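You operate a simulated robot arm through the tools that you are given. There is no shell and no other tool.

You are at the controls of a simulated two-armed robot. One attempt, no reset.

TASK
Give the bearing with the blue seal three strokes of grease.
Fine: shut the valve again and put the bearing on the GREASED mat.

The check looks at the end state, three seconds after you hand in, the way a careful person would. Anything else that was tipped, shoved, dropped, spilled or broken makes it a failure. Lids that push on must go on centred and level and be pressed home; caps that screw on are set level and turned clockwise until they are tight.

THE ROBOT
Two 7-joint arms with fingered hands on one trunk that stands fixed in place. Base frame: the origin is at the foot of the trunk, x ahead of it, y to its left, z up; the work surface is at about z = 804. Lengths are in mm, angles in degrees, forces in N, time in s.
The left shoulder is at [109, 174, 1076], the right one opposite. With the tool pointing down near the work surface each hand reaches from about 480 to 840 mm from the base axis, measured 20 degrees to its own side. Payload 3.5 kg a hand.
The TCP of each hand is the grasp point between the finger pads, 30 mm short of the fingertips. In the tool frame z runs along the fingers and y along their closing line. The gripper opens to 104 mm. The gripper's body begins 35 mm behind the TCP. The gripper is a hand of 3 fingers: y runs from the thumb to the fingers, the wrist lies at [-15, -104, -178] in the tool frame, and closing takes about 1.5 s.
Orientation is told as [roll, pitch, yaw] about the base's x, y, z axes, in that order, counted from this pose: with the fingers straight down and the wrist toward the robot, the tool's x, y and z point along [0, 1, 0], [1, 0, 0] and [0, 0, -1] of the base frame.

THE INTERFACE
- The arms move only by the tool servo_tool. It takes "left_moves", "right_moves" or both (then of equal length, played together; a hand with none holds still); each is a list of rows, each a list of 6 numbers: the shift along the tool's x, y, z in cm, then the turn, a rotation vector about the tool's x, y, z in degrees. In form: [[x, y, z, ax, ay, az], ...]. A call has 1 to 20 rows; each row shifts and turns the commanded pose from where the row before left it, along the tool's axes as they then stand. "left_grip" and "right_grip" are, for a hand that has rows, the gripper command, from -1 (shut) to 1 (fully open), values between in proportion, set as the call begins (left out, the last holds). A row lasts 0.2 s, in which the tool goes at most 50 mm and 8.6 degrees; a call with a longer step from one row to the next is refused whole, and so is a gripper value outside its range. Where a pose cannot be reached the arm comes as near as it can. A force on the tool above 90 N (or 10 N above the force at the start of the call, whichever is more), or a blocked arm, ends the call early, and 0.2 s more pass. Each finger travels about 72 mm/s and halts on what it meets, pressing with about 27 N; the grip force reading is that of the motor and also rises with nothing between the fingers. The clock runs only during rows and for 0.2 s after the last one: add rows that do not move to give the fingers time. It gives the time, the measured TCP pose, the force on the tool (base axes), the opening and the grip force at its end, in the units of the frame above (readings bear some noise), with the torque about the TCP (base axes, N m) and any sound that the robot's microphone picked up.
- Cameras (640 x 400 px; columns grow to the right, rows downward): "scene" is now at [209.5, -33, 1253.8]; the picture's right is [-0.36, -0.93, 0.00], its down [-0.50, 0.20, -0.84] and it looks along [0.78, -0.31, -0.54] (base axes); focal length 250 px, centre (320, 200). "left" rides on the left gripper at [-64, -94, -117] in its tool frame; the picture's right is [-0.72, -0.33, 0.61], its down [0.64, -0.65, 0.40] and it looks along [0.27, 0.68, 0.68] (tool axes); focal length 238 px, centre (320, 200). "right" rides on the right gripper at [64, -94, -117] in its tool frame; the picture's right is [-0.72, 0.33, -0.61], its down [-0.64, -0.65, 0.40] and it looks along [-0.27, 0.68, 0.68] (tool axes); focal length 238 px, centre (320, 200). There is no depth. A picture from a camera that has moved, and an enlarged one, comes with that camera's place and axes in the base frame and with its lens.
- snapshot(camera): a new picture of that camera. It takes no simulated time.
- slide_trunk(by): slides the trunk up (or, below 0, down) by that many mm; the arms and the scene camera ride with it, the base frame stays. It gives what a move gives, with no picture.
- preshape(shape, hand): the hand has 3 fingers and takes this shape, open, in about a second: jaw (thumb against the fingers, like two jaws); tri (thumb and two fingers); tip (a fingertip pinch); poke (one finger out to press); point (the index stretched); flat (the hand flat); cup (the hand cupped); fist (a fist). The gripper value then closes the fingers along that shape, each until it touches; the sizes above hold for jaw. It gives what a move gives, with no picture.
- head_to(pan, tilt): turns the head with the scene camera to pan (to the left, within 86 degrees either way) and tilt (down, from -29 to 69), counted from straight ahead of the robot. It gives what a move gives.
- close_up(camera, box): a new picture of the part [left, top, right, bottom] of that camera's present view, enlarged. It takes no simulated time.
- hand_in(): hands the job in; it is judged then, once.

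Nothing tells you positions but the pictures and the camera data. Unless the task says otherwise, let go and move clear before handing in.

The tools are called after "Request:" by a JSON object that holds its "name" and its "arguments". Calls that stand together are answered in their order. servo_tool: Moves the arms, as the interface text tells. Its arguments: {"type":"object","properties":{"left_moves":{"type":"array"},"left_grip":{"type":"number"},"right_moves":{"type":"array"},"right_grip":{"type":"number"}},"required":[]} The other tools are called the same way: slide_trunk (by) slides the trunk up or down; preshape (shape, hand) gives the hand a shape; head_to (pan, tilt) turns the head that bears the scene camera; snapshot (camera) takes a picture; close_up (camera, box) takes an enlarged picture of a part of a camera's view; hand_in () hands the job in.

At the start:

```text
t: 0.0
left_tcp_pos: [471.5, -14.5, 1123.4]
left_ee_rot: [0.0, 0.0, 0.1]
left_contact_force: [-0.2, 0.6, 0.7]
left_moment: [0.06, 0.0, -0.07]
left_opening: 103.5
left_grip_force: 0.2
left_shape: jaw
right_tcp_pos: [414.1, -400.4, 1094.0]
right_ee_rot: [0.1, 0.0, 0.0]
right_contact_force: [-1.5, -0.3, -0.1]
right_moment: [0.02, -0.01, -0.04]
right_opening: 104.2
right_grip_force: 0.1
right_shape: jaw
trunk travel left (down, up): [-175.0, 579.0]
head pan, tilt: [-21.4, 32.6]
```

scene: 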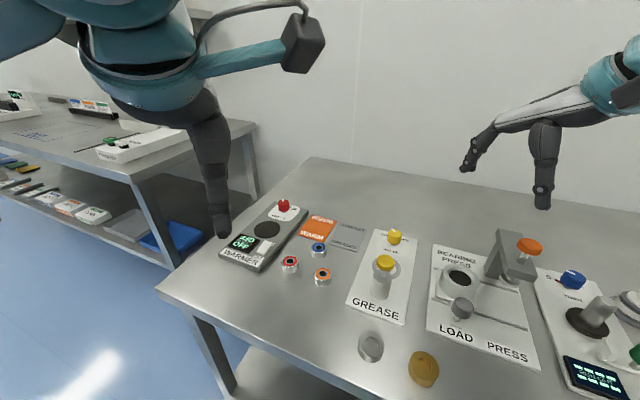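
right: 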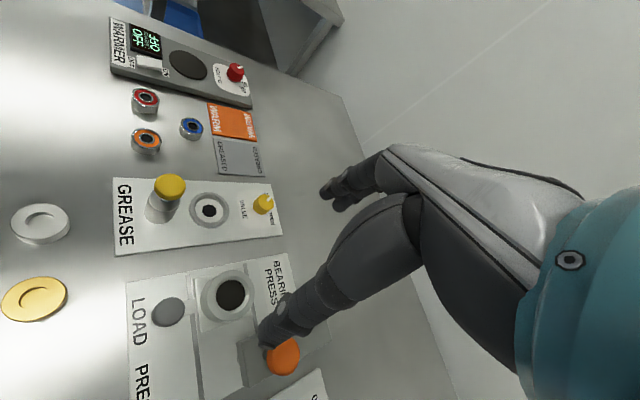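
left: 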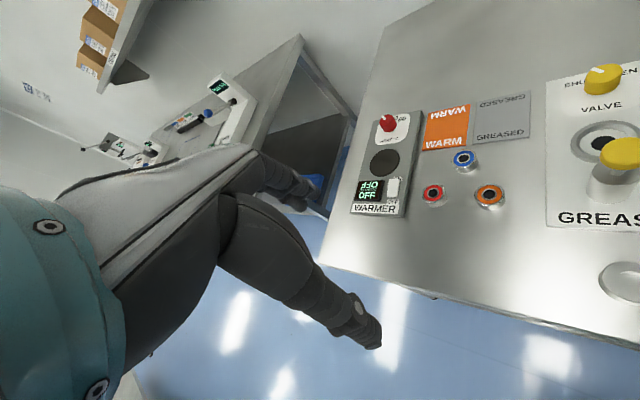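

I see a bench with a warmer, WARM/GREASED mats, three bearings (red, orange, blue seals), a GREASE station with a yellow plunger, a cup and a valve knob, and a bearing press. I'll take close-ups before moving anything.

Request:
{"name": "close_up", "arguments": {"camera": "scene", "box": [220, 180, 460, 330]}}

Request:
{"name": "close_up", "arguments": {"camera": "right", "box": [100, 70, 300, 260]}}

Request:
{"name": "close_up", "arguments": {"camera": "left", "box": [400, 50, 640, 240]}}

```text
2.67 times, centred on (340, 255) of scene
camera zoom: at [209.5, -33.0, 1253.8], right [-0.36, -0.93, 0.0], down [-0.5, 0.2, -0.84], along [0.78, -0.31, -0.54], focal length 666 px, centre (267, 53)
```

zoom: 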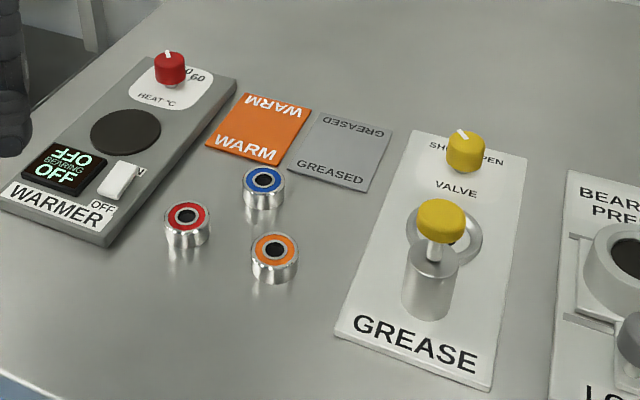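

```text
2.11 times, centred on (200, 165) of right
camera zoom: at [320.9, -335.8, 1209.4], right [0.33, -0.72, 0.61], down [-0.65, -0.64, -0.4], along [0.68, -0.27, -0.68], focal length 502 px, centre (573, 274)
```

zoom: 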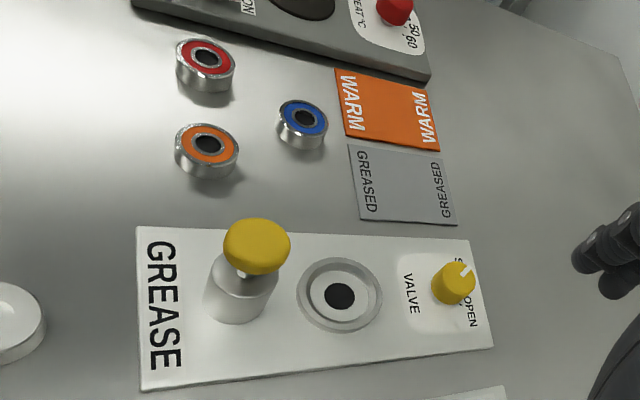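

```text
2.11 times, centred on (520, 145) of left
camera zoom: at [377.7, -78.3, 1239.5], right [-0.33, -0.72, -0.61], down [-0.65, 0.64, -0.4], along [0.68, 0.27, -0.68], focal length 502 px, centre (-101, 316)
```

zoom: 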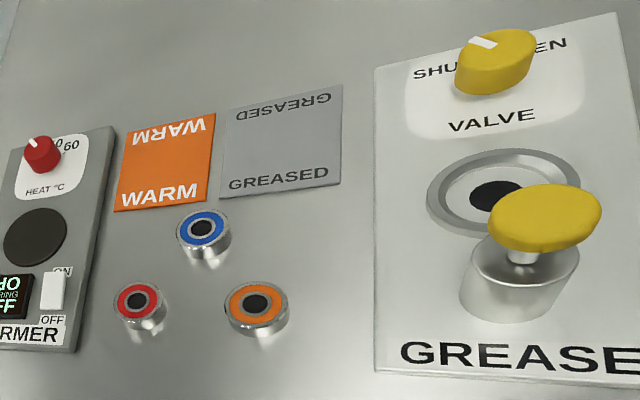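

The blue bearing is at about (633, -197), the grease cup at (523, -321), the plunger cap at (472, -271, 900), the valve knob at (587, -386, 834) and the GREASED mat at (659, -291). I'll move the left hand out of the way first, then look more closely.

Request:
{"name": "servo_tool", "arguments": {"left_moves": [[4, 0, 0, 0, 0, 0], [4, 0, 0, 0, 0, 0], [4, 0, 0, 0, 0, 0], [4, 0, 0, 0, 0, 0], [4, 0, 0, 0, 0, 0], [4, 0, 0, 0, 0, 0], [2, 0, 0, 0, 0, 0], [0, 0, 0, 0, 0, 0]]}}

Request:
{"name": "head_to", "arguments": {"pan": -28, "tilt": 38}}

Request:
{"name": "snapshot", "arguments": {"camera": "scene"}}

Request:
{"name": "close_up", "arguments": {"camera": "right", "box": [110, 150, 300, 260]}}

```text
t: 1.8
left_tcp_pos: [471.9, 246.4, 1121.5]
left_ee_rot: [0.0, 0.0, 0.1]
left_contact_force: [-0.9, 0.0, -0.7]
left_moment: [0.03, -0.02, 0.01]
left_opening: 103.6
left_grip_force: 0.0
left_shape: jaw
right_tcp_pos: [414.5, -399.1, 1094.3]
right_ee_rot: [0.0, 0.0, 0.0]
right_contact_force: [0.1, 0.8, 0.3]
right_moment: [-0.01, 0.0, 0.01]
right_opening: 103.6
right_grip_force: 0.1
right_shape: jaw
trunk travel left (down, up): [-175.0, 579.0]
head pan, tilt: [-21.4, 32.6]
```

```text
t: 2.5
left_tcp_pos: [472.1, 246.6, 1122.1]
left_ee_rot: [-0.1, 0.0, 0.1]
left_contact_force: [0.0, 0.0, 0.0]
left_moment: [0.01, 0.01, -0.01]
left_opening: 103.4
left_grip_force: 0.0
left_shape: jaw
right_tcp_pos: [414.8, -399.7, 1094.2]
right_ee_rot: [-0.1, 0.1, -0.1]
right_contact_force: [0.6, 1.0, -0.7]
right_moment: [-0.03, 0.01, 0.0]
right_opening: 103.7
right_grip_force: 0.0
right_shape: jaw
trunk travel left (down, up): [-175.0, 579.0]
head pan, tilt: [-28.0, 38.0]
```

```text
taken
camera scene: at [202.6, -40.9, 1245.5], right [-0.47, -0.88, 0.0], down [-0.54, 0.29, -0.79], along [0.7, -0.37, -0.62], focal length 250 px, centre (320, 200)
```

scene: 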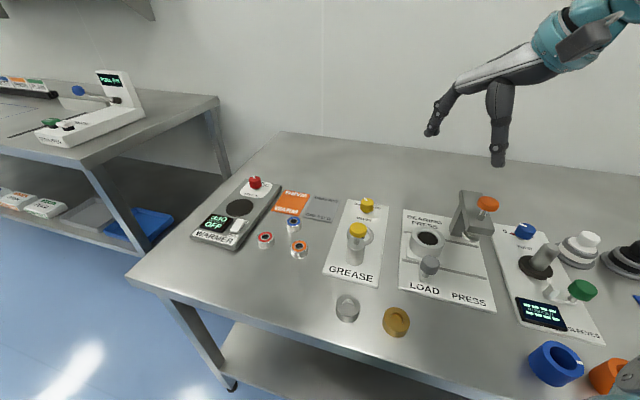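

```text
3.37 times, centred on (205, 205) of right
camera zoom: at [320.9, -335.8, 1209.4], right [0.33, -0.72, 0.61], down [-0.65, -0.64, -0.4], along [0.68, -0.27, -0.68], focal length 803 px, centre (707, 183)
```

zoom: 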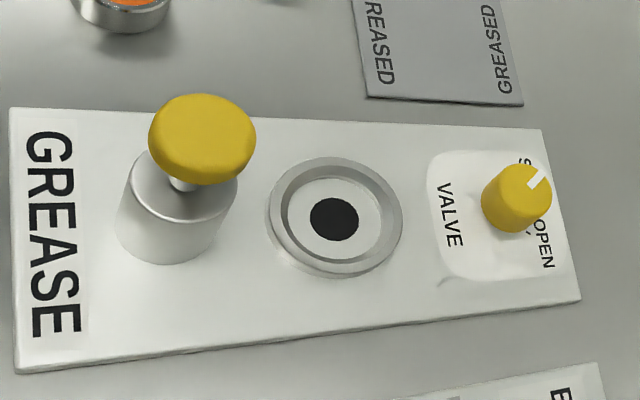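

The left arm is clear. The valve pointer sits at SHUT, with OPEN clockwise of it, and the panel is turned about -45°. Next I'll yaw the right hand +45° so its closing line runs across the panel and clears the neighbouring bearings.

Request:
{"name": "servo_tool", "arguments": {"right_moves": [[0, 0, 0, 0, 0, -7.5], [0, 0, 0, 0, 0, -7.5], [0, 0, 0, 0, 0, -7.5], [0, 0, 0, 0, 0, -7.5], [0, 0, 0, 0, 0, -7.5], [0, 0, 0, 0, 0, -7.5], [0, 0, 0, 0, 0, 0]]}}

Request:
{"name": "snapshot", "arguments": {"camera": "right"}}

Request:
{"name": "snapshot", "arguments": {"camera": "scene"}}

```text
t: 4.1
left_tcp_pos: [472.9, 245.9, 1122.0]
left_ee_rot: [0.0, 0.0, 0.1]
left_contact_force: [0.3, 0.1, 0.5]
left_moment: [0.04, -0.01, -0.04]
left_opening: 103.5
left_grip_force: 0.1
left_shape: jaw
right_tcp_pos: [415.0, -399.8, 1094.4]
right_ee_rot: [0.0, -0.1, 22.5]
right_contact_force: [0.4, 0.4, -0.5]
right_moment: [0.01, 0.04, -0.03]
right_opening: 103.8
right_grip_force: 0.1
right_shape: jaw
right hand out of reach, approached as far as the arm can: row 4, 5, 6
trunk travel left (down, up): [-175.0, 579.0]
head pan, tilt: [-28.0, 38.0]
```

```text
taken
camera right: at [303.5, -376.2, 1209.0], right [0.58, -0.54, 0.61], down [-0.36, -0.84, -0.4], along [0.73, 0.01, -0.68], focal length 238 px, centre (320, 200)
```

right: 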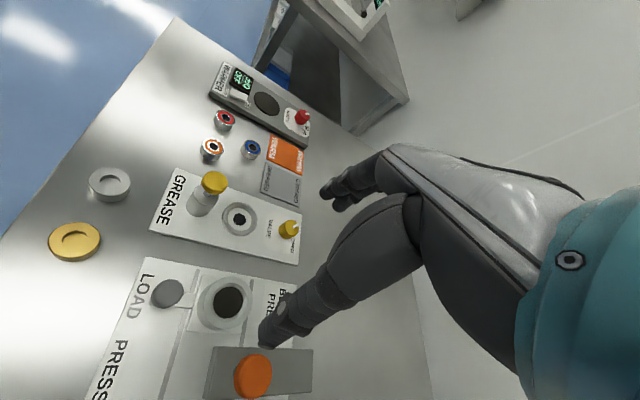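

```text
taken
camera scene: at [202.5, -40.9, 1245.5], right [-0.47, -0.88, 0.0], down [-0.54, 0.29, -0.79], along [0.7, -0.37, -0.62], focal length 250 px, centre (320, 200)
```

scene: 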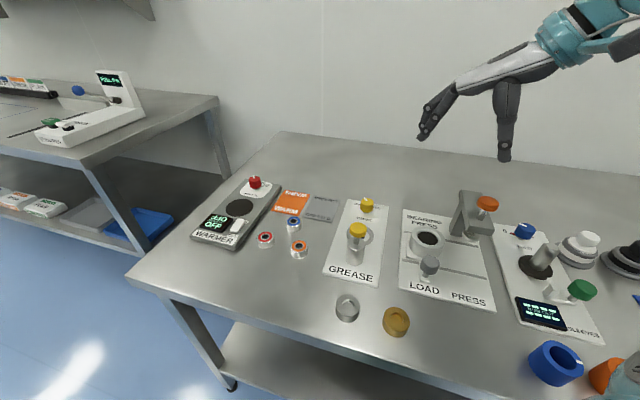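

The wrist stopped at 22.5° because it's too close to the robot here. I'll move forward, where it has more room, and re-check the yaw.

Request:
{"name": "servo_tool", "arguments": {"right_moves": [[0, 4, 0, 0, 0, 0], [0, 4, 0, 0, 0, 0], [0, 4, 0, 0, 0, 0], [0, 0, 0, 0, 0, 0]]}}

```text
t: 5.1
left_tcp_pos: [471.9, 247.9, 1121.5]
left_ee_rot: [0.0, -0.1, 0.1]
left_contact_force: [-0.1, 0.4, 0.4]
left_moment: [0.03, -0.01, -0.01]
left_opening: 103.3
left_grip_force: 0.0
left_shape: jaw
right_tcp_pos: [527.0, -354.7, 1092.5]
right_ee_rot: [-0.1, 0.0, 22.5]
right_contact_force: [0.2, 0.6, -0.8]
right_moment: [0.02, 0.01, 0.01]
right_opening: 104.1
right_grip_force: 0.1
right_shape: jaw
trunk travel left (down, up): [-175.0, 579.0]
head pan, tilt: [-28.0, 38.0]
```

The commanded pose follows what is reachable, so the yaw is still 22.5°. I'll try the remaining rotation from here.

Request:
{"name": "servo_tool", "arguments": {"right_moves": [[0, 0, 0, 0, 0, -7.5], [0, 0, 0, 0, 0, -7.5], [0, 0, 0, 0, 0, -7.5], [0, 0, 0, 0, 0, 0]]}}

Request:
{"name": "snapshot", "arguments": {"camera": "right"}}

```text
t: 6.1
left_tcp_pos: [471.7, 246.3, 1121.6]
left_ee_rot: [0.1, 0.0, 0.0]
left_contact_force: [-0.4, -0.2, -1.6]
left_moment: [0.0, 0.0, 0.01]
left_opening: 103.6
left_grip_force: 0.0
left_shape: jaw
right_tcp_pos: [527.2, -355.9, 1094.0]
right_ee_rot: [0.0, 0.0, 22.5]
right_contact_force: [-0.8, 0.3, -0.1]
right_moment: [-0.01, 0.0, -0.01]
right_opening: 103.7
right_grip_force: 0.0
right_shape: jaw
right hand out of reach, approached as far as the arm can: row 1, 2, 3
trunk travel left (down, up): [-175.0, 579.0]
head pan, tilt: [-28.0, 38.0]
```

```text
taken
camera right: at [416.0, -331.6, 1208.5], right [0.58, -0.54, 0.61], down [-0.36, -0.84, -0.4], along [0.73, 0.01, -0.68], focal length 238 px, centre (320, 200)
```

right: 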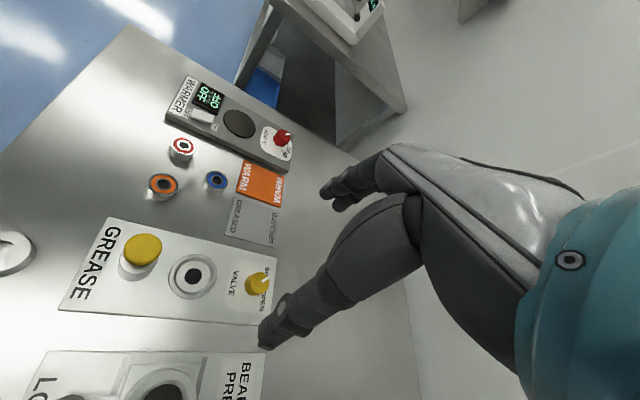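

Yaw tops out near 22.5° in this pose, and that still clears the plunger at the cup and the neighbours at the blue bearing. I'll go above the blue bearing and look again.

Request:
{"name": "servo_tool", "arguments": {"right_moves": [[2.1, 3.17, 2.4, 0, 0, 0], [2.1, 3.17, 2.4, 0, 0, 0], [2.1, 3.17, 2.4, 0, 0, 0], [2.1, 3.17, 2.4, 0, 0, 0], [2.1, 3.17, 2.4, 0, 0, 0], [0, 0, 0, 0, 0, 0]]}}

Request:
{"name": "snapshot", "arguments": {"camera": "right"}}

Request:
{"name": "snapshot", "arguments": {"camera": "scene"}}

```text
t: 7.5
left_tcp_pos: [472.2, 246.8, 1122.1]
left_ee_rot: [0.0, 0.0, 0.1]
left_contact_force: [0.4, -0.8, 0.3]
left_moment: [-0.02, 0.01, 0.01]
left_opening: 103.9
left_grip_force: 0.1
left_shape: jaw
right_tcp_pos: [633.6, -198.8, 974.8]
right_ee_rot: [0.0, 0.0, 22.5]
right_contact_force: [0.7, -0.9, -0.1]
right_moment: [0.03, 0.01, 0.01]
right_opening: 103.8
right_grip_force: 0.1
right_shape: jaw
trunk travel left (down, up): [-175.0, 579.0]
head pan, tilt: [-28.0, 38.0]
```

```text
taken
camera right: at [522.2, -173.9, 1089.5], right [0.58, -0.54, 0.61], down [-0.36, -0.84, -0.4], along [0.74, 0.01, -0.68], focal length 238 px, centre (320, 200)
```

right: 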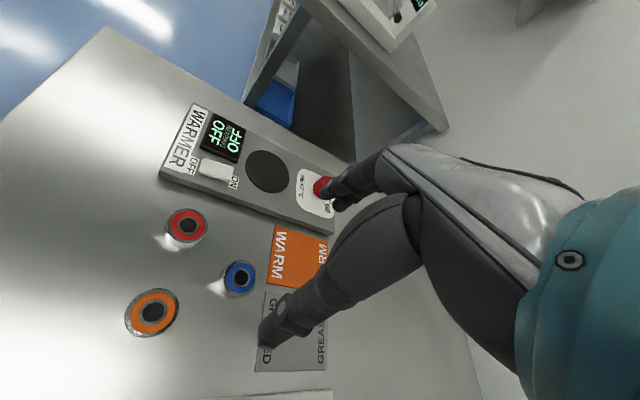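

```text
taken
camera scene: at [202.5, -40.9, 1245.6], right [-0.47, -0.88, 0.0], down [-0.54, 0.29, -0.79], along [0.7, -0.37, -0.62], focal length 250 px, centre (320, 200)
```

scene: 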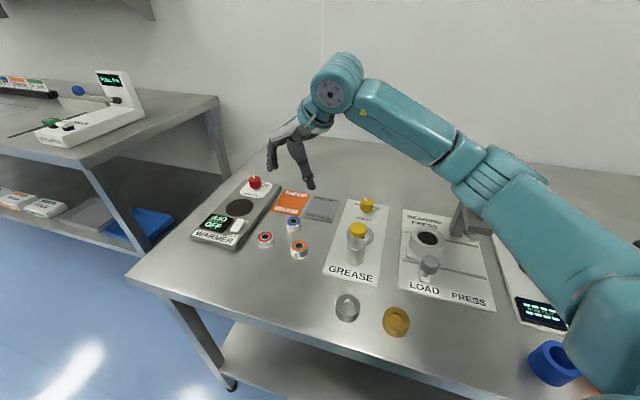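

The right hand is above the blue bearing, which I now place at about (632.5, -196). I'll zoom in to measure its size and height.

Request:
{"name": "close_up", "arguments": {"camera": "right", "box": [120, 200, 280, 350]}}

Request:
{"name": "close_up", "arguments": {"camera": "scene", "box": [240, 180, 400, 290]}}

Request:
{"name": "close_up", "arguments": {"camera": "scene", "box": [330, 190, 390, 280]}}

```text
2.67 times, centred on (200, 275) of right
camera zoom: at [522.2, -173.9, 1089.5], right [0.58, -0.54, 0.61], down [-0.36, -0.84, -0.4], along [0.74, 0.01, -0.68], focal length 636 px, centre (640, 0)
```

zoom: 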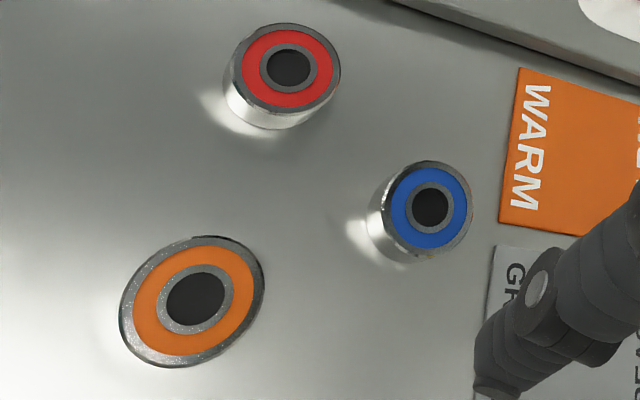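

```text
3.64 times, centred on (320, 235) of scene
camera zoom: at [202.5, -40.9, 1245.6], right [-0.47, -0.88, 0.0], down [-0.54, 0.29, -0.79], along [0.7, -0.37, -0.62], focal length 908 px, centre (320, 73)
```

zoom: 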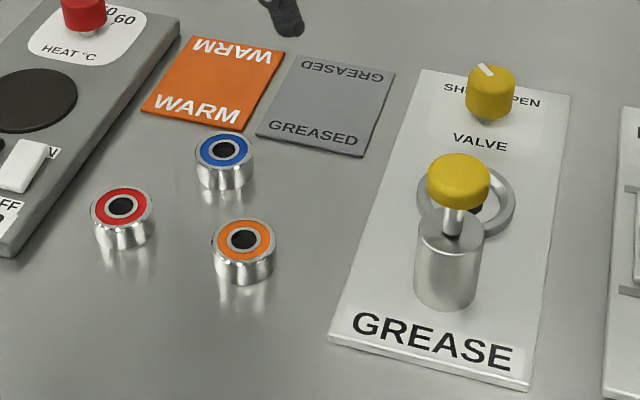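

```text
4.44 times, centred on (360, 235) of scene
camera zoom: at [202.5, -40.9, 1245.6], right [-0.47, -0.88, 0.0], down [-0.54, 0.29, -0.79], along [0.7, -0.37, -0.62], focal length 1110 px, centre (142, 44)
```

zoom: 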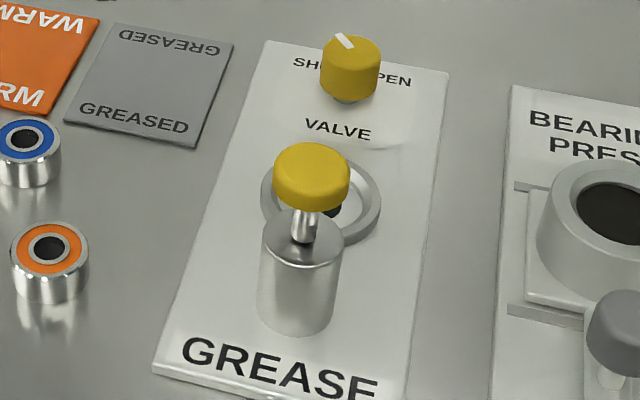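

The bearing is about 40 mm across and 17 mm tall. I'll narrow the jaw to about 70 mm and check the finger geometry before going down.

Request:
{"name": "servo_tool", "arguments": {"right_moves": [[0.2, 0, 3, 0, 0, 0], [0, 0, 3, 0, 0, 0], [0, 0, 2, 0, 0, 0], [0, 0, 0, 0, 0, 0], [0, 0, 0, 0, 0, 0]], "right_grip": 0.35}}

Request:
{"name": "snapshot", "arguments": {"camera": "right"}}

Request:
{"name": "close_up", "arguments": {"camera": "scene", "box": [230, 140, 390, 250]}}

```text
t: 8.7
left_tcp_pos: [471.6, 246.7, 1122.0]
left_ee_rot: [0.0, -0.1, 0.0]
left_contact_force: [0.4, 0.7, -0.1]
left_moment: [0.02, 0.0, 0.0]
left_opening: 103.3
left_grip_force: 0.0
left_shape: jaw
right_tcp_pos: [632.3, -194.2, 893.3]
right_ee_rot: [-0.1, 0.1, 22.6]
right_contact_force: [-0.2, 0.1, -1.0]
right_moment: [0.01, 0.01, -0.01]
right_opening: 71.1
right_grip_force: 0.0
right_shape: jaw
trunk travel left (down, up): [-175.0, 579.0]
head pan, tilt: [-28.0, 38.0]
```

```text
taken
camera right: at [521.1, -170.9, 1009.5], right [0.58, -0.54, 0.61], down [-0.36, -0.84, -0.4], along [0.73, 0.01, -0.68], focal length 238 px, centre (320, 200)
```

right: 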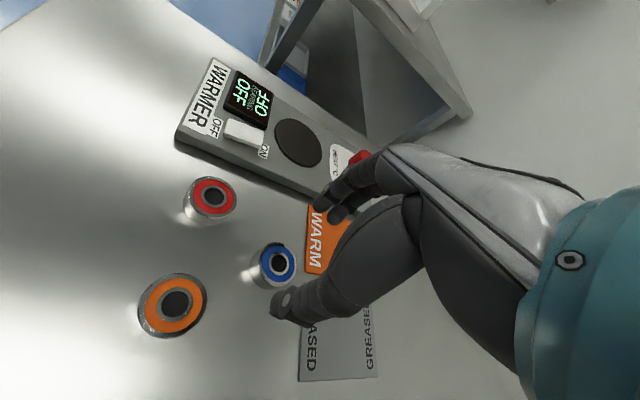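

```text
3.64 times, centred on (310, 195) of scene
camera zoom: at [202.6, -40.9, 1245.5], right [-0.47, -0.88, 0.0], down [-0.54, 0.29, -0.79], along [0.7, -0.37, -0.62], focal length 908 px, centre (356, 218)
```

zoom: 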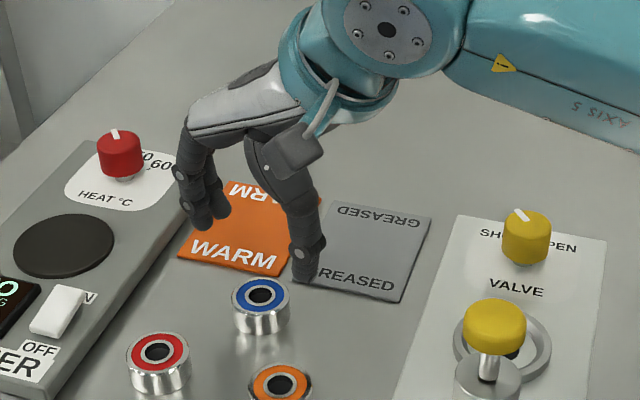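

The fingers straddle the blue bearing, which I place at (632.6, -195.6). I'll descend most of the way and check.

Request:
{"name": "servo_tool", "arguments": {"right_moves": [[-0.1, 0, 1.5, 0, 0, 0], [0, 0, 1.5, 0, 0, 0], [0, 0, 1.5, 0, 0, 0], [0, 0, 0, 0, 0, 0]]}}

Request:
{"name": "snapshot", "arguments": {"camera": "right"}}

Request:
{"name": "close_up", "arguments": {"camera": "scene", "box": [240, 170, 360, 260]}}

Request:
{"name": "snapshot", "arguments": {"camera": "left"}}

```text
t: 9.7
left_tcp_pos: [472.5, 247.3, 1122.8]
left_ee_rot: [0.0, 0.1, 0.1]
left_contact_force: [1.0, -0.3, 0.0]
left_moment: [0.01, 0.0, -0.01]
left_opening: 103.9
left_grip_force: 0.0
left_shape: jaw
right_tcp_pos: [630.9, -196.3, 850.0]
right_ee_rot: [-0.1, 0.0, 22.5]
right_contact_force: [0.2, -1.9, -0.2]
right_moment: [0.02, 0.03, 0.0]
right_opening: 70.4
right_grip_force: 0.1
right_shape: jaw
trunk travel left (down, up): [-175.0, 579.0]
head pan, tilt: [-28.0, 38.0]
```

```text
taken
camera right: at [519.6, -172.2, 964.9], right [0.58, -0.54, 0.61], down [-0.36, -0.84, -0.4], along [0.73, 0.01, -0.68], focal length 238 px, centre (320, 200)
```

right: 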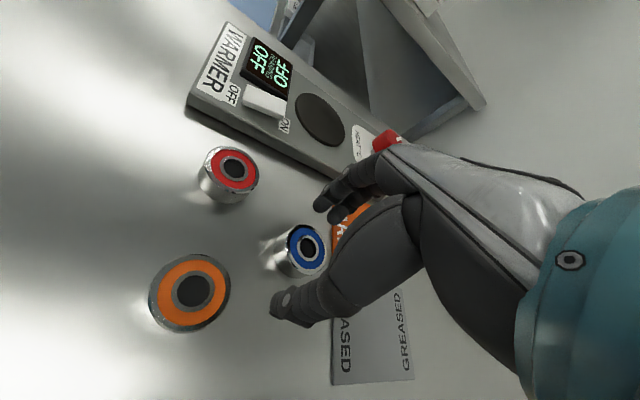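

```text
4.44 times, centred on (300, 215) of scene
camera zoom: at [202.5, -40.9, 1245.5], right [-0.47, -0.88, 0.0], down [-0.54, 0.29, -0.79], along [0.7, -0.37, -0.62], focal length 1110 px, centre (409, 133)
```

zoom: 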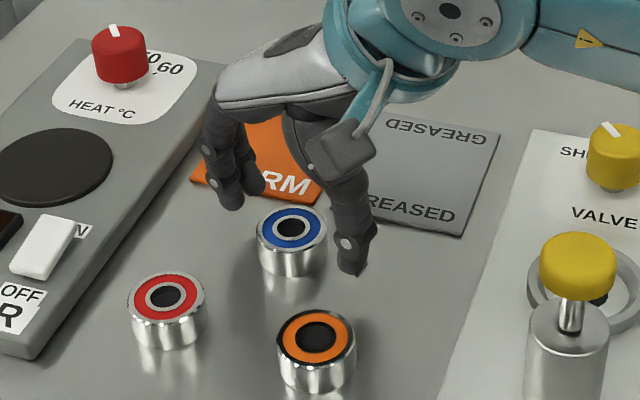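

```text
taken
camera left: at [377.1, 182.7, 1238.5], right [-0.33, -0.72, -0.61], down [-0.65, 0.64, -0.4], along [0.68, 0.27, -0.68], focal length 238 px, centre (320, 200)
```

left: 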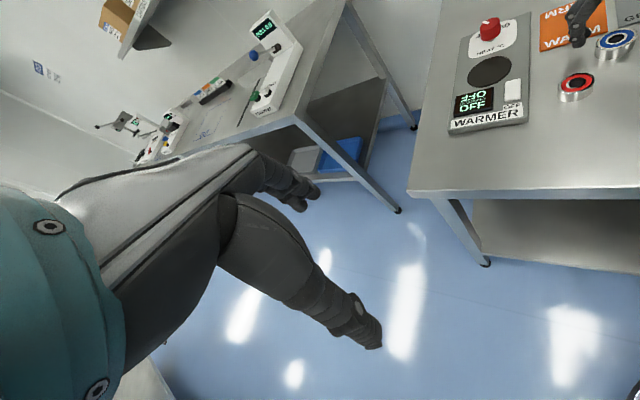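

The alignment looks good and the thumb and fingers are clear of the bearing. I'll lower about 9 mm more and close.

Request:
{"name": "servo_tool", "arguments": {"right_moves": [[0, 0.2, 0.5, 0, 0, 0], [0, 0, 0.4, 0, 0, 0], [0, 0, 0, 0, 0, 0]]}}

Request:
{"name": "servo_tool", "arguments": {"right_moves": [[0, 0, 0, 0, 0, 0], [0, 0, 0, 0, 0, 0], [0, 0, 0, 0, 0, 0], [0, 0, 0, 0, 0, 0], [0, 0, 0, 0, 0, 0], [0, 0, 0, 0, 0, 0]], "right_grip": -0.4}}

Request:
{"name": "snapshot", "arguments": {"camera": "right"}}

Request:
{"name": "close_up", "arguments": {"camera": "scene", "box": [240, 170, 360, 260]}}

```text
t: 10.5
left_tcp_pos: [472.1, 246.6, 1121.5]
left_ee_rot: [0.0, 0.0, 0.0]
left_contact_force: [-1.0, -0.1, -0.1]
left_moment: [0.03, -0.04, 0.0]
left_opening: 103.8
left_grip_force: 0.1
left_shape: jaw
right_tcp_pos: [632.5, -195.7, 840.2]
right_ee_rot: [0.0, 0.1, 22.5]
right_contact_force: [-0.4, 0.2, 0.2]
right_moment: [0.0, 0.02, -0.03]
right_opening: 70.5
right_grip_force: 0.1
right_shape: jaw
trunk travel left (down, up): [-175.0, 579.0]
head pan, tilt: [-28.0, 38.0]
```

```text
t: 11.9
left_tcp_pos: [472.1, 246.0, 1121.6]
left_ee_rot: [0.0, 0.0, 0.1]
left_contact_force: [-0.8, -0.8, 0.1]
left_moment: [0.01, 0.01, 0.01]
left_opening: 103.7
left_grip_force: 0.2
left_shape: jaw
right_tcp_pos: [632.3, -194.7, 839.8]
right_ee_rot: [0.0, 0.0, 22.5]
right_contact_force: [-0.5, -0.3, -0.4]
right_moment: [0.0, 0.01, -0.01]
right_opening: 31.7
right_grip_force: 26.8
right_shape: jaw
trunk travel left (down, up): [-175.0, 579.0]
head pan, tilt: [-28.0, 38.0]
```

```text
taken
camera right: at [522.1, -171.5, 954.8], right [0.58, -0.54, 0.61], down [-0.36, -0.84, -0.4], along [0.73, 0.01, -0.68], focal length 238 px, centre (320, 200)
```

right: 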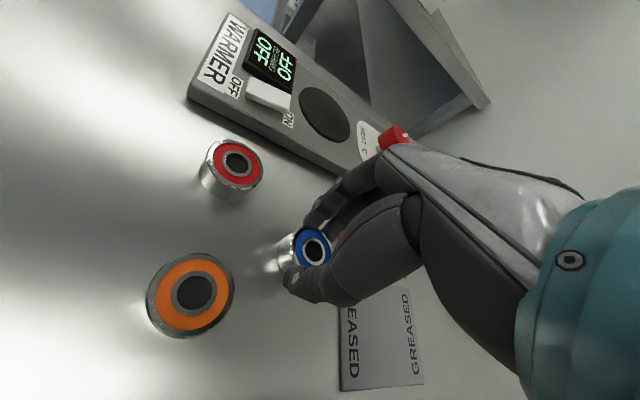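

```text
4.44 times, centred on (300, 215) of scene
camera zoom: at [202.6, -41.0, 1245.5], right [-0.47, -0.88, 0.0], down [-0.54, 0.29, -0.79], along [0.7, -0.37, -0.62], focal length 1110 px, centre (409, 133)
```

zoom: 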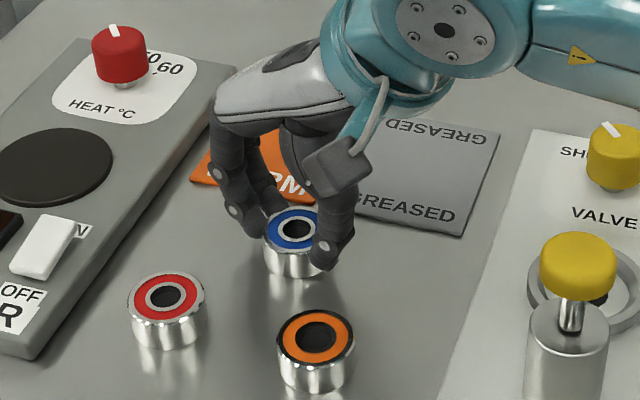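

The jaw reports 27 N at a 31.7 mm opening, close to the commanded value. I'll command tighter to confirm it is really held, then lift slightly.

Request:
{"name": "servo_tool", "arguments": {"right_moves": [[0, 0, 0, 0, 0, 0], [0, 0, 0, 0, 0, 0], [0, 0, 0, 0, 0, 0], [0, 0, -0.5, 0, 0, 0], [0, 0, -1, 0, 0, 0], [0, 0, -1.5, 0, 0, 0], [0, 0, 0, 0, 0, 0]], "right_grip": -0.8}}

Request:
{"name": "snapshot", "arguments": {"camera": "right"}}

Request:
{"name": "close_up", "arguments": {"camera": "scene", "box": [240, 150, 360, 240]}}

```text
t: 13.5
left_tcp_pos: [472.3, 246.4, 1122.1]
left_ee_rot: [0.0, 0.0, 0.1]
left_contact_force: [-1.1, 0.0, 0.3]
left_moment: [0.01, 0.04, 0.04]
left_opening: 103.8
left_grip_force: 0.1
left_shape: jaw
right_tcp_pos: [633.5, -194.7, 871.6]
right_ee_rot: [0.0, 0.1, 22.6]
right_contact_force: [-0.6, 0.4, -0.5]
right_moment: [-0.01, 0.01, -0.04]
right_opening: 31.4
right_grip_force: 27.6
right_shape: jaw
trunk travel left (down, up): [-175.0, 579.0]
head pan, tilt: [-28.0, 38.0]
```

```text
taken
camera right: at [521.8, -171.2, 985.8], right [0.58, -0.54, 0.61], down [-0.36, -0.84, -0.4], along [0.73, 0.01, -0.68], focal length 238 px, centre (320, 200)
```

right: 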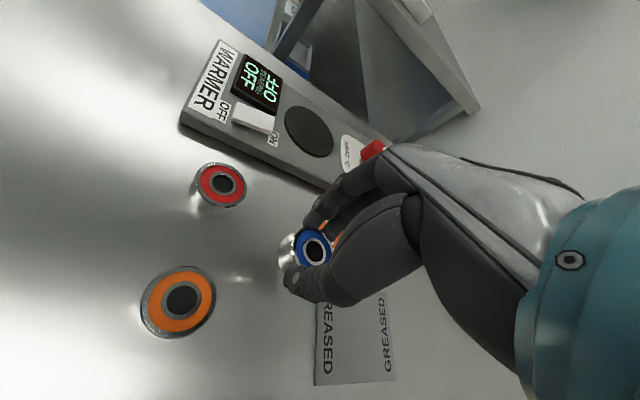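

```text
4.44 times, centred on (300, 195) of scene
camera zoom: at [202.7, -41.0, 1245.5], right [-0.47, -0.88, 0.0], down [-0.54, 0.29, -0.79], along [0.7, -0.37, -0.62], focal length 1110 px, centre (409, 222)
```

zoom: 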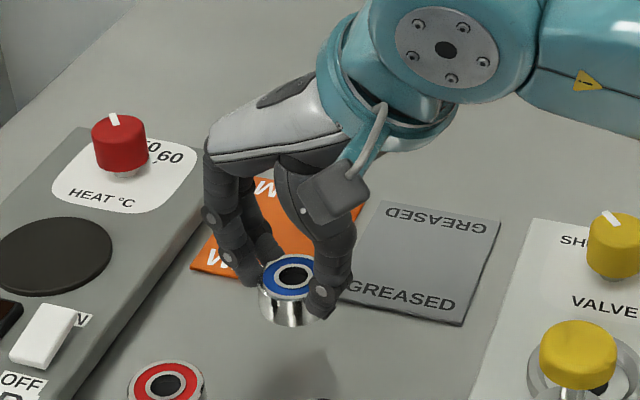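

The bearing is held level. I'll lift it above plunger height and carry it over the grease cup.

Request:
{"name": "servo_tool", "arguments": {"right_moves": [[0, 0, -2, 0, 0, 0], [0, 0, -2.5, 0, 0, 0], [0, 0, -2, 0, 0, 0], [-1.24, -2.49, 0, 0, 0, 0], [-1.24, -2.49, 0, 0, 0, 0], [-1.24, -2.49, 0, 0, 0, 0], [-1.24, -2.49, 0, 0, 0, 0], [-1.24, -2.49, 0, 0, 0, 0], [-1.24, -2.49, 0, 0, 0, 0], [0, 0, 0, 0, 0, 0]]}}

Request:
{"name": "snapshot", "arguments": {"camera": "right"}}

Request:
{"name": "snapshot", "arguments": {"camera": "scene"}}

```text
t: 15.7
left_tcp_pos: [472.3, 247.1, 1121.3]
left_ee_rot: [0.0, -0.1, 0.1]
left_contact_force: [0.3, -0.1, 0.1]
left_moment: [0.0, -0.03, -0.02]
left_opening: 103.5
left_grip_force: 0.0
left_shape: jaw
right_tcp_pos: [525.2, -320.9, 934.5]
right_ee_rot: [-0.1, 0.0, 22.5]
right_contact_force: [-0.5, 0.4, -0.8]
right_moment: [0.0, -0.02, 0.01]
right_opening: 31.4
right_grip_force: 26.9
right_shape: jaw
trunk travel left (down, up): [-175.0, 579.0]
head pan, tilt: [-28.0, 38.0]
```

```text
taken
camera right: at [413.4, -297.9, 1050.1], right [0.58, -0.54, 0.61], down [-0.36, -0.84, -0.4], along [0.73, 0.01, -0.68], focal length 238 px, centre (320, 200)
```

right: 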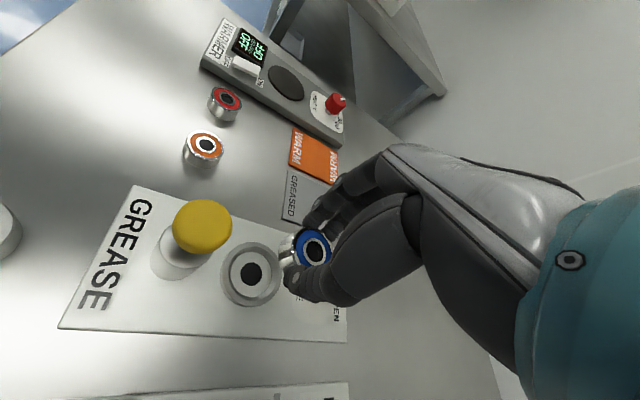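

```text
taken
camera scene: at [202.7, -41.0, 1245.5], right [-0.47, -0.88, 0.0], down [-0.54, 0.29, -0.79], along [0.7, -0.37, -0.62], focal length 250 px, centre (320, 200)
```

scene: 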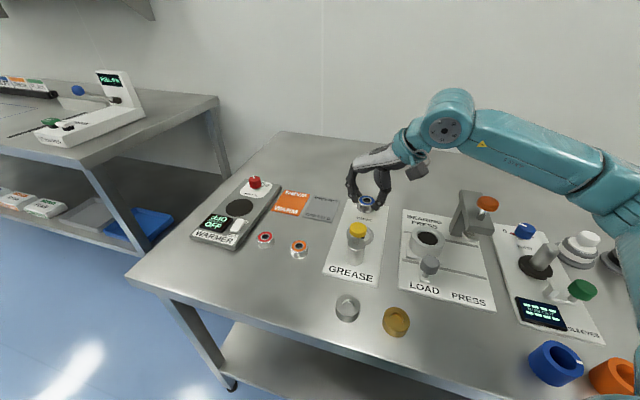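

Request:
{"name": "close_up", "arguments": {"camera": "right", "box": [150, 180, 350, 330]}}

Request:
{"name": "close_up", "arguments": {"camera": "scene", "box": [320, 160, 410, 270]}}

```text
2.67 times, centred on (250, 255) of right
camera zoom: at [413.4, -297.9, 1050.1], right [0.58, -0.54, 0.61], down [-0.36, -0.84, -0.4], along [0.73, 0.01, -0.68], focal length 636 px, centre (507, 53)
```

zoom: 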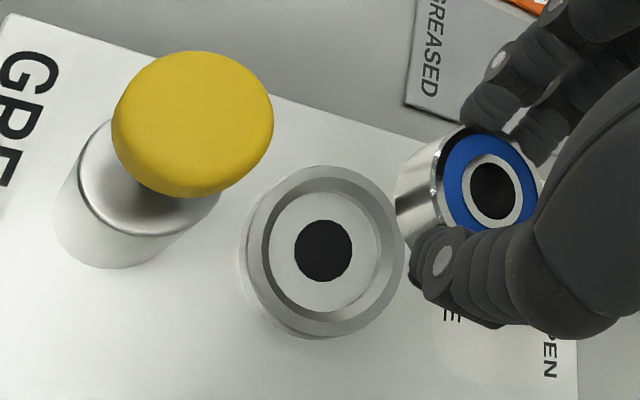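

```text
3.64 times, centred on (365, 215) of scene
camera zoom: at [202.7, -41.0, 1245.5], right [-0.47, -0.88, 0.0], down [-0.54, 0.29, -0.79], along [0.7, -0.37, -0.62], focal length 908 px, centre (156, 146)
```

zoom: 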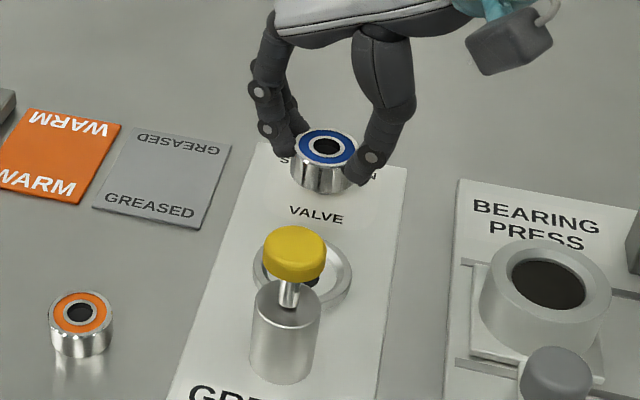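

The cup has a lead-in ring of about 63 mm outer and 44 mm inner diameter, centred at (524, -321). The bearing sits roughly 3–4 mm to tool -x of the TCP, so I'll correct for that, descend partway and compare again.

Request:
{"name": "servo_tool", "arguments": {"right_moves": [[0.35, 0.1, 1.5, 0, 0, 0], [0, 0, 2, 0, 0, 0], [0, 0, 2, 0, 0, 0], [0, 0, 0, 0, 0, 0], [0, 0, 0, 0, 0, 0]]}}

Request:
{"name": "close_up", "arguments": {"camera": "right", "box": [200, 190, 360, 310]}}

Request:
{"name": "close_up", "arguments": {"camera": "scene", "box": [320, 180, 400, 270]}}

```text
t: 16.9
left_tcp_pos: [471.9, 247.8, 1122.2]
left_ee_rot: [0.1, 0.0, 0.1]
left_contact_force: [-0.4, -0.4, 0.0]
left_moment: [0.0, 0.01, 0.0]
left_opening: 103.7
left_grip_force: 0.0
left_shape: jaw
right_tcp_pos: [522.3, -318.3, 879.4]
right_ee_rot: [0.1, -0.1, 22.5]
right_contact_force: [0.4, 0.0, -0.6]
right_moment: [0.01, -0.01, 0.04]
right_opening: 31.3
right_grip_force: 27.3
right_shape: jaw
trunk travel left (down, up): [-175.0, 579.0]
head pan, tilt: [-28.0, 38.0]
```

```text
3.33 times, centred on (280, 250) of right
camera zoom: at [411.9, -294.1, 995.0], right [0.58, -0.54, 0.61], down [-0.36, -0.84, -0.4], along [0.73, 0.01, -0.68], focal length 794 px, centre (453, 33)
```

zoom: 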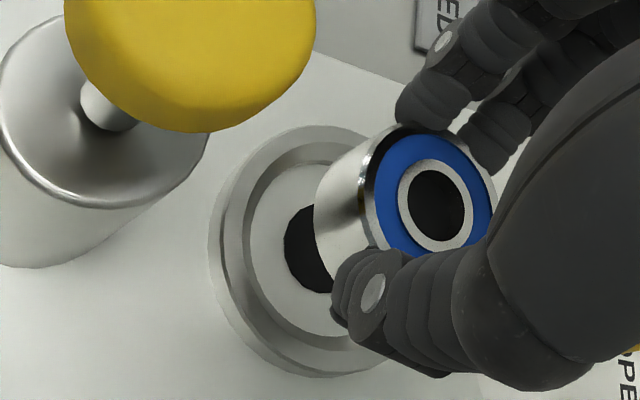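

```text
4.44 times, centred on (360, 225) of scene
camera zoom: at [202.6, -41.0, 1245.5], right [-0.47, -0.88, 0.0], down [-0.54, 0.29, -0.79], along [0.7, -0.37, -0.62], focal length 1110 px, centre (142, 89)
```

zoom: 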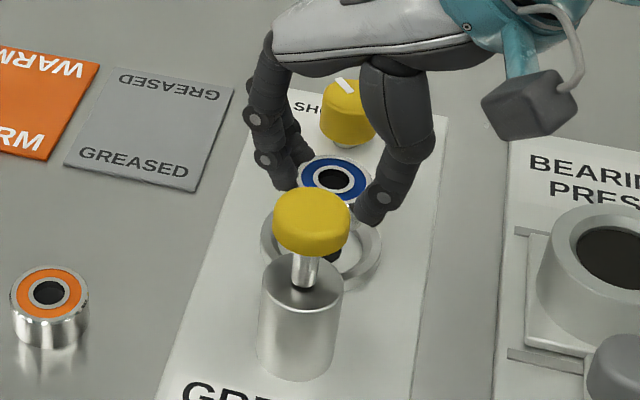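

The bearing is within about 1 mm of the cup centre. I'll make a slight correction and lower until just above the seat.

Request:
{"name": "servo_tool", "arguments": {"right_moves": [[0.05, 0.08, 1, 0, 0, 0], [0, 0, 1, 0, 0, 0], [0, 0, 0.6, 0, 0, 0], [0, 0, 0, 0, 0, 0]]}}

Request:
{"name": "close_up", "arguments": {"camera": "right", "box": [220, 190, 380, 310]}}

Request:
{"name": "close_up", "arguments": {"camera": "scene", "box": [330, 190, 390, 260]}}

```text
t: 17.9
left_tcp_pos: [473.1, 248.3, 1120.4]
left_ee_rot: [0.0, 0.1, 0.1]
left_contact_force: [0.4, 0.4, -0.1]
left_moment: [0.01, 0.03, 0.0]
left_opening: 103.8
left_grip_force: 0.1
left_shape: jaw
right_tcp_pos: [523.2, -317.9, 854.2]
right_ee_rot: [0.0, 0.0, 22.6]
right_contact_force: [0.2, -0.1, -0.8]
right_moment: [0.0, 0.0, 0.01]
right_opening: 31.3
right_grip_force: 26.7
right_shape: jaw
trunk travel left (down, up): [-175.0, 579.0]
head pan, tilt: [-28.0, 38.0]
```

```text
3.33 times, centred on (300, 250) of right
camera zoom: at [412.3, -293.5, 969.7], right [0.58, -0.54, 0.61], down [-0.36, -0.84, -0.4], along [0.73, 0.01, -0.68], focal length 794 px, centre (387, 33)
```

zoom: 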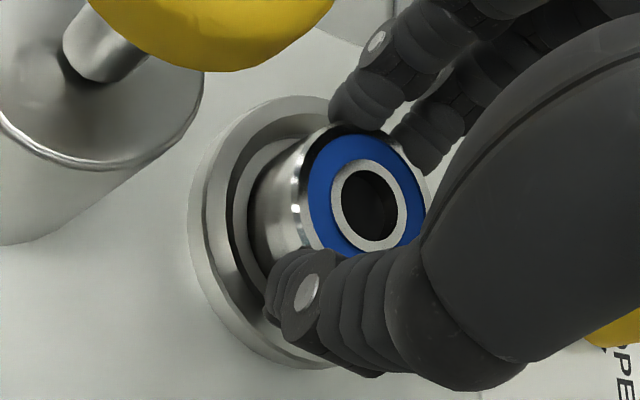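

```text
5.71 times, centred on (360, 225) of scene
camera zoom: at [202.6, -41.0, 1245.5], right [-0.47, -0.88, 0.0], down [-0.54, 0.29, -0.79], along [0.7, -0.37, -0.62], focal length 1427 px, centre (91, 57)
```

zoom: 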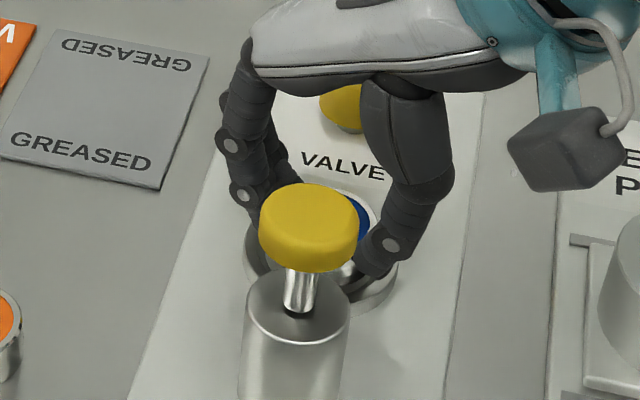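

The bearing looks centred just above the cup. I'll lower it gently and watch the force.

Request:
{"name": "servo_tool", "arguments": {"right_moves": [[0, 0, 0.3, 0, 0, 0], [0, 0, 0.3, 0, 0, 0], [0, 0, 0, 0, 0, 0]]}}

Request:
{"name": "close_up", "arguments": {"camera": "right", "box": [220, 190, 380, 310]}}

```text
t: 18.7
left_tcp_pos: [472.0, 245.7, 1121.8]
left_ee_rot: [-0.1, 0.0, 0.1]
left_contact_force: [-1.3, -0.2, 0.4]
left_moment: [0.01, 0.02, -0.01]
left_opening: 103.9
left_grip_force: 0.1
left_shape: jaw
right_tcp_pos: [523.3, -316.7, 846.9]
right_ee_rot: [0.1, 0.1, 22.5]
right_contact_force: [0.7, -0.1, -1.3]
right_moment: [0.01, -0.02, -0.01]
right_opening: 31.2
right_grip_force: 27.0
right_shape: jaw
trunk travel left (down, up): [-175.0, 579.0]
head pan, tilt: [-28.0, 38.0]
```

```text
3.33 times, centred on (300, 250) of right
camera zoom: at [412.7, -293.5, 963.7], right [0.58, -0.54, 0.61], down [-0.36, -0.84, -0.4], along [0.73, 0.01, -0.68], focal length 794 px, centre (387, 33)
```

zoom: 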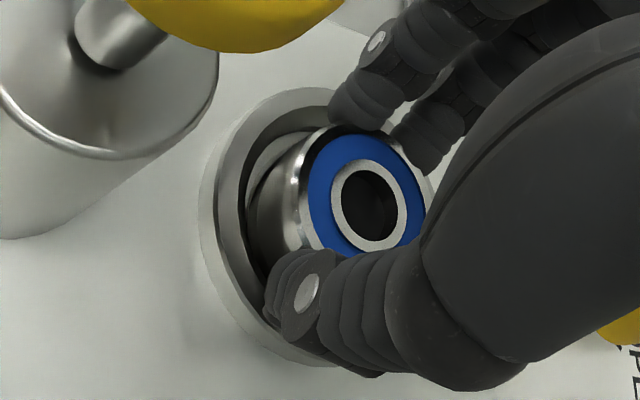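

No contact yet. I'll continue in small steps.

Request:
{"name": "servo_tool", "arguments": {"right_moves": [[0, 0, 0.2, 0, 0, 0], [0, 0, 0.15, 0, 0, 0], [0, 0, 0, 0, 0, 0]]}}

Request:
{"name": "close_up", "arguments": {"camera": "right", "box": [220, 190, 380, 310]}}

```text
t: 19.5
left_tcp_pos: [471.7, 246.5, 1122.4]
left_ee_rot: [0.0, -0.1, 0.1]
left_contact_force: [0.1, -0.7, -0.9]
left_moment: [0.03, -0.01, 0.0]
left_opening: 103.8
left_grip_force: 0.0
left_shape: jaw
right_tcp_pos: [524.4, -317.1, 845.7]
right_ee_rot: [-0.1, -0.2, 22.5]
right_contact_force: [-1.4, -1.6, 9.9]
right_moment: [-0.08, 0.0, -0.01]
right_opening: 31.6
right_grip_force: 26.5
right_shape: jaw
trunk travel left (down, up): [-175.0, 579.0]
head pan, tilt: [-28.0, 38.0]
```

```text
3.33 times, centred on (300, 250) of right
camera zoom: at [412.7, -293.1, 961.4], right [0.57, -0.54, 0.62], down [-0.36, -0.84, -0.41], along [0.74, 0.01, -0.68], focal length 794 px, centre (387, 33)
```

zoom: 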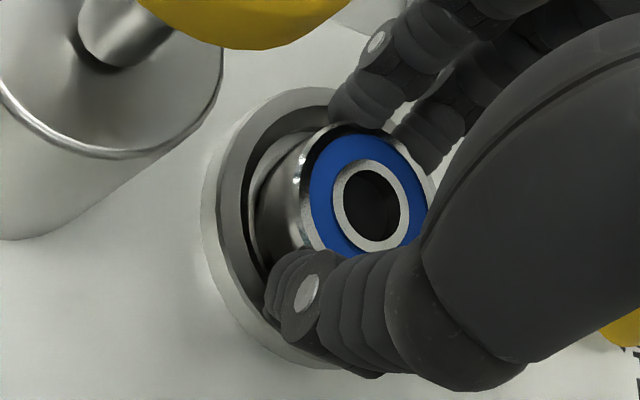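

About 10 N of upward contact near the bearing centre means it is seated. I'll ease the downward push slightly and open the jaw.

Request:
{"name": "servo_tool", "arguments": {"right_moves": [[0, 0, -0.08, 0, 0, 0], [0, 0, 0, 0, 0, 0]]}}

Request:
{"name": "servo_tool", "arguments": {"right_moves": [[0, 0, 0, 0, 0, 0], [0, 0, 0, 0, 0, 0], [0, 0, 0, 0, 0, 0], [0, 0, 0, 0, 0, 0]], "right_grip": 0.3}}

Request:
{"name": "close_up", "arguments": {"camera": "right", "box": [220, 190, 380, 310]}}

```text
t: 20.1
left_tcp_pos: [472.5, 246.5, 1121.9]
left_ee_rot: [0.0, -0.1, 0.2]
left_contact_force: [-0.1, 0.3, -0.3]
left_moment: [-0.01, -0.01, -0.01]
left_opening: 103.7
left_grip_force: 0.1
left_shape: jaw
right_tcp_pos: [524.2, -317.9, 845.7]
right_ee_rot: [-0.1, 0.0, 22.5]
right_contact_force: [0.8, -1.4, 10.7]
right_moment: [-0.08, -0.07, -0.04]
right_opening: 32.0
right_grip_force: 26.9
right_shape: jaw
trunk travel left (down, up): [-175.0, 579.0]
head pan, tilt: [-28.0, 38.0]
```

```text
t: 21.1
left_tcp_pos: [472.7, 248.0, 1122.5]
left_ee_rot: [0.0, 0.0, 0.2]
left_contact_force: [-0.6, 0.2, 0.0]
left_moment: [-0.03, 0.02, -0.02]
left_opening: 103.7
left_grip_force: 0.0
left_shape: jaw
right_tcp_pos: [524.3, -317.3, 846.3]
right_ee_rot: [0.0, 0.0, 22.4]
right_contact_force: [0.4, 0.4, -0.1]
right_moment: [-0.01, 0.0, -0.01]
right_opening: 67.1
right_grip_force: 0.1
right_shape: jaw
trunk travel left (down, up): [-175.0, 579.0]
head pan, tilt: [-28.0, 38.0]
```

```text
3.33 times, centred on (300, 250) of right
camera zoom: at [413.1, -293.0, 960.7], right [0.58, -0.54, 0.61], down [-0.36, -0.84, -0.4], along [0.73, 0.01, -0.68], focal length 794 px, centre (387, 33)
```

zoom: 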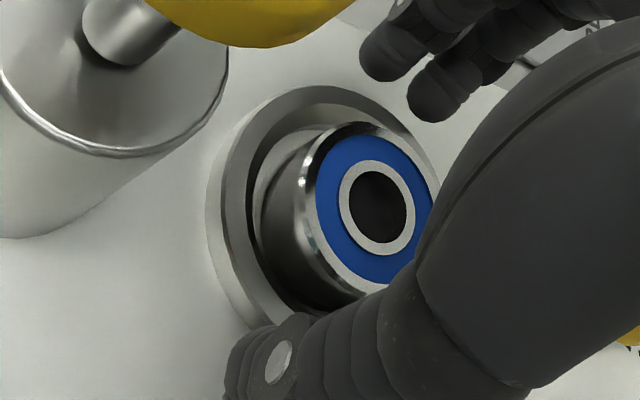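

The bearing is released and sitting in the cup. I'll rise vertically and look.

Request:
{"name": "servo_tool", "arguments": {"right_moves": [[0, 0, -1, 0, 0, 0], [0, 0, -2, 0, 0, 0], [0, 0, -3, 0, 0, 0], [0, 0, -3, 0, 0, 0], [0, 0, 0, 0, 0, 0]]}}

Request:
{"name": "close_up", "arguments": {"camera": "right", "box": [130, 170, 350, 330]}}

Request:
{"name": "snapshot", "arguments": {"camera": "right"}}

```text
t: 22.3
left_tcp_pos: [471.7, 247.4, 1121.9]
left_ee_rot: [0.0, -0.1, 0.1]
left_contact_force: [0.1, -1.0, 0.5]
left_moment: [-0.04, -0.01, 0.02]
left_opening: 103.4
left_grip_force: 0.1
left_shape: jaw
right_tcp_pos: [524.5, -316.1, 935.1]
right_ee_rot: [0.0, 0.0, 22.5]
right_contact_force: [0.1, -0.1, 0.5]
right_moment: [-0.02, 0.01, 0.06]
right_opening: 67.1
right_grip_force: 0.1
right_shape: jaw
trunk travel left (down, up): [-175.0, 579.0]
head pan, tilt: [-28.0, 38.0]
```

```text
2.50 times, centred on (240, 250) of right
camera zoom: at [413.3, -292.7, 1049.8], right [0.58, -0.54, 0.61], down [-0.36, -0.84, -0.4], along [0.73, 0.01, -0.68], focal length 596 px, centre (520, 75)
```

zoom: 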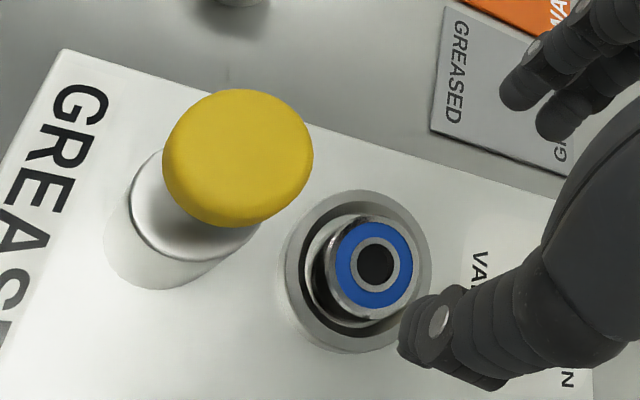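

```text
taken
camera right: at [413.3, -292.7, 1049.8], right [0.58, -0.54, 0.61], down [-0.36, -0.84, -0.4], along [0.73, 0.01, -0.68], focal length 238 px, centre (320, 200)
```

right: 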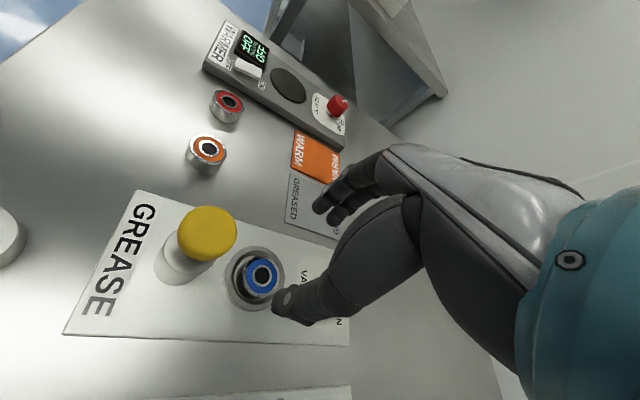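

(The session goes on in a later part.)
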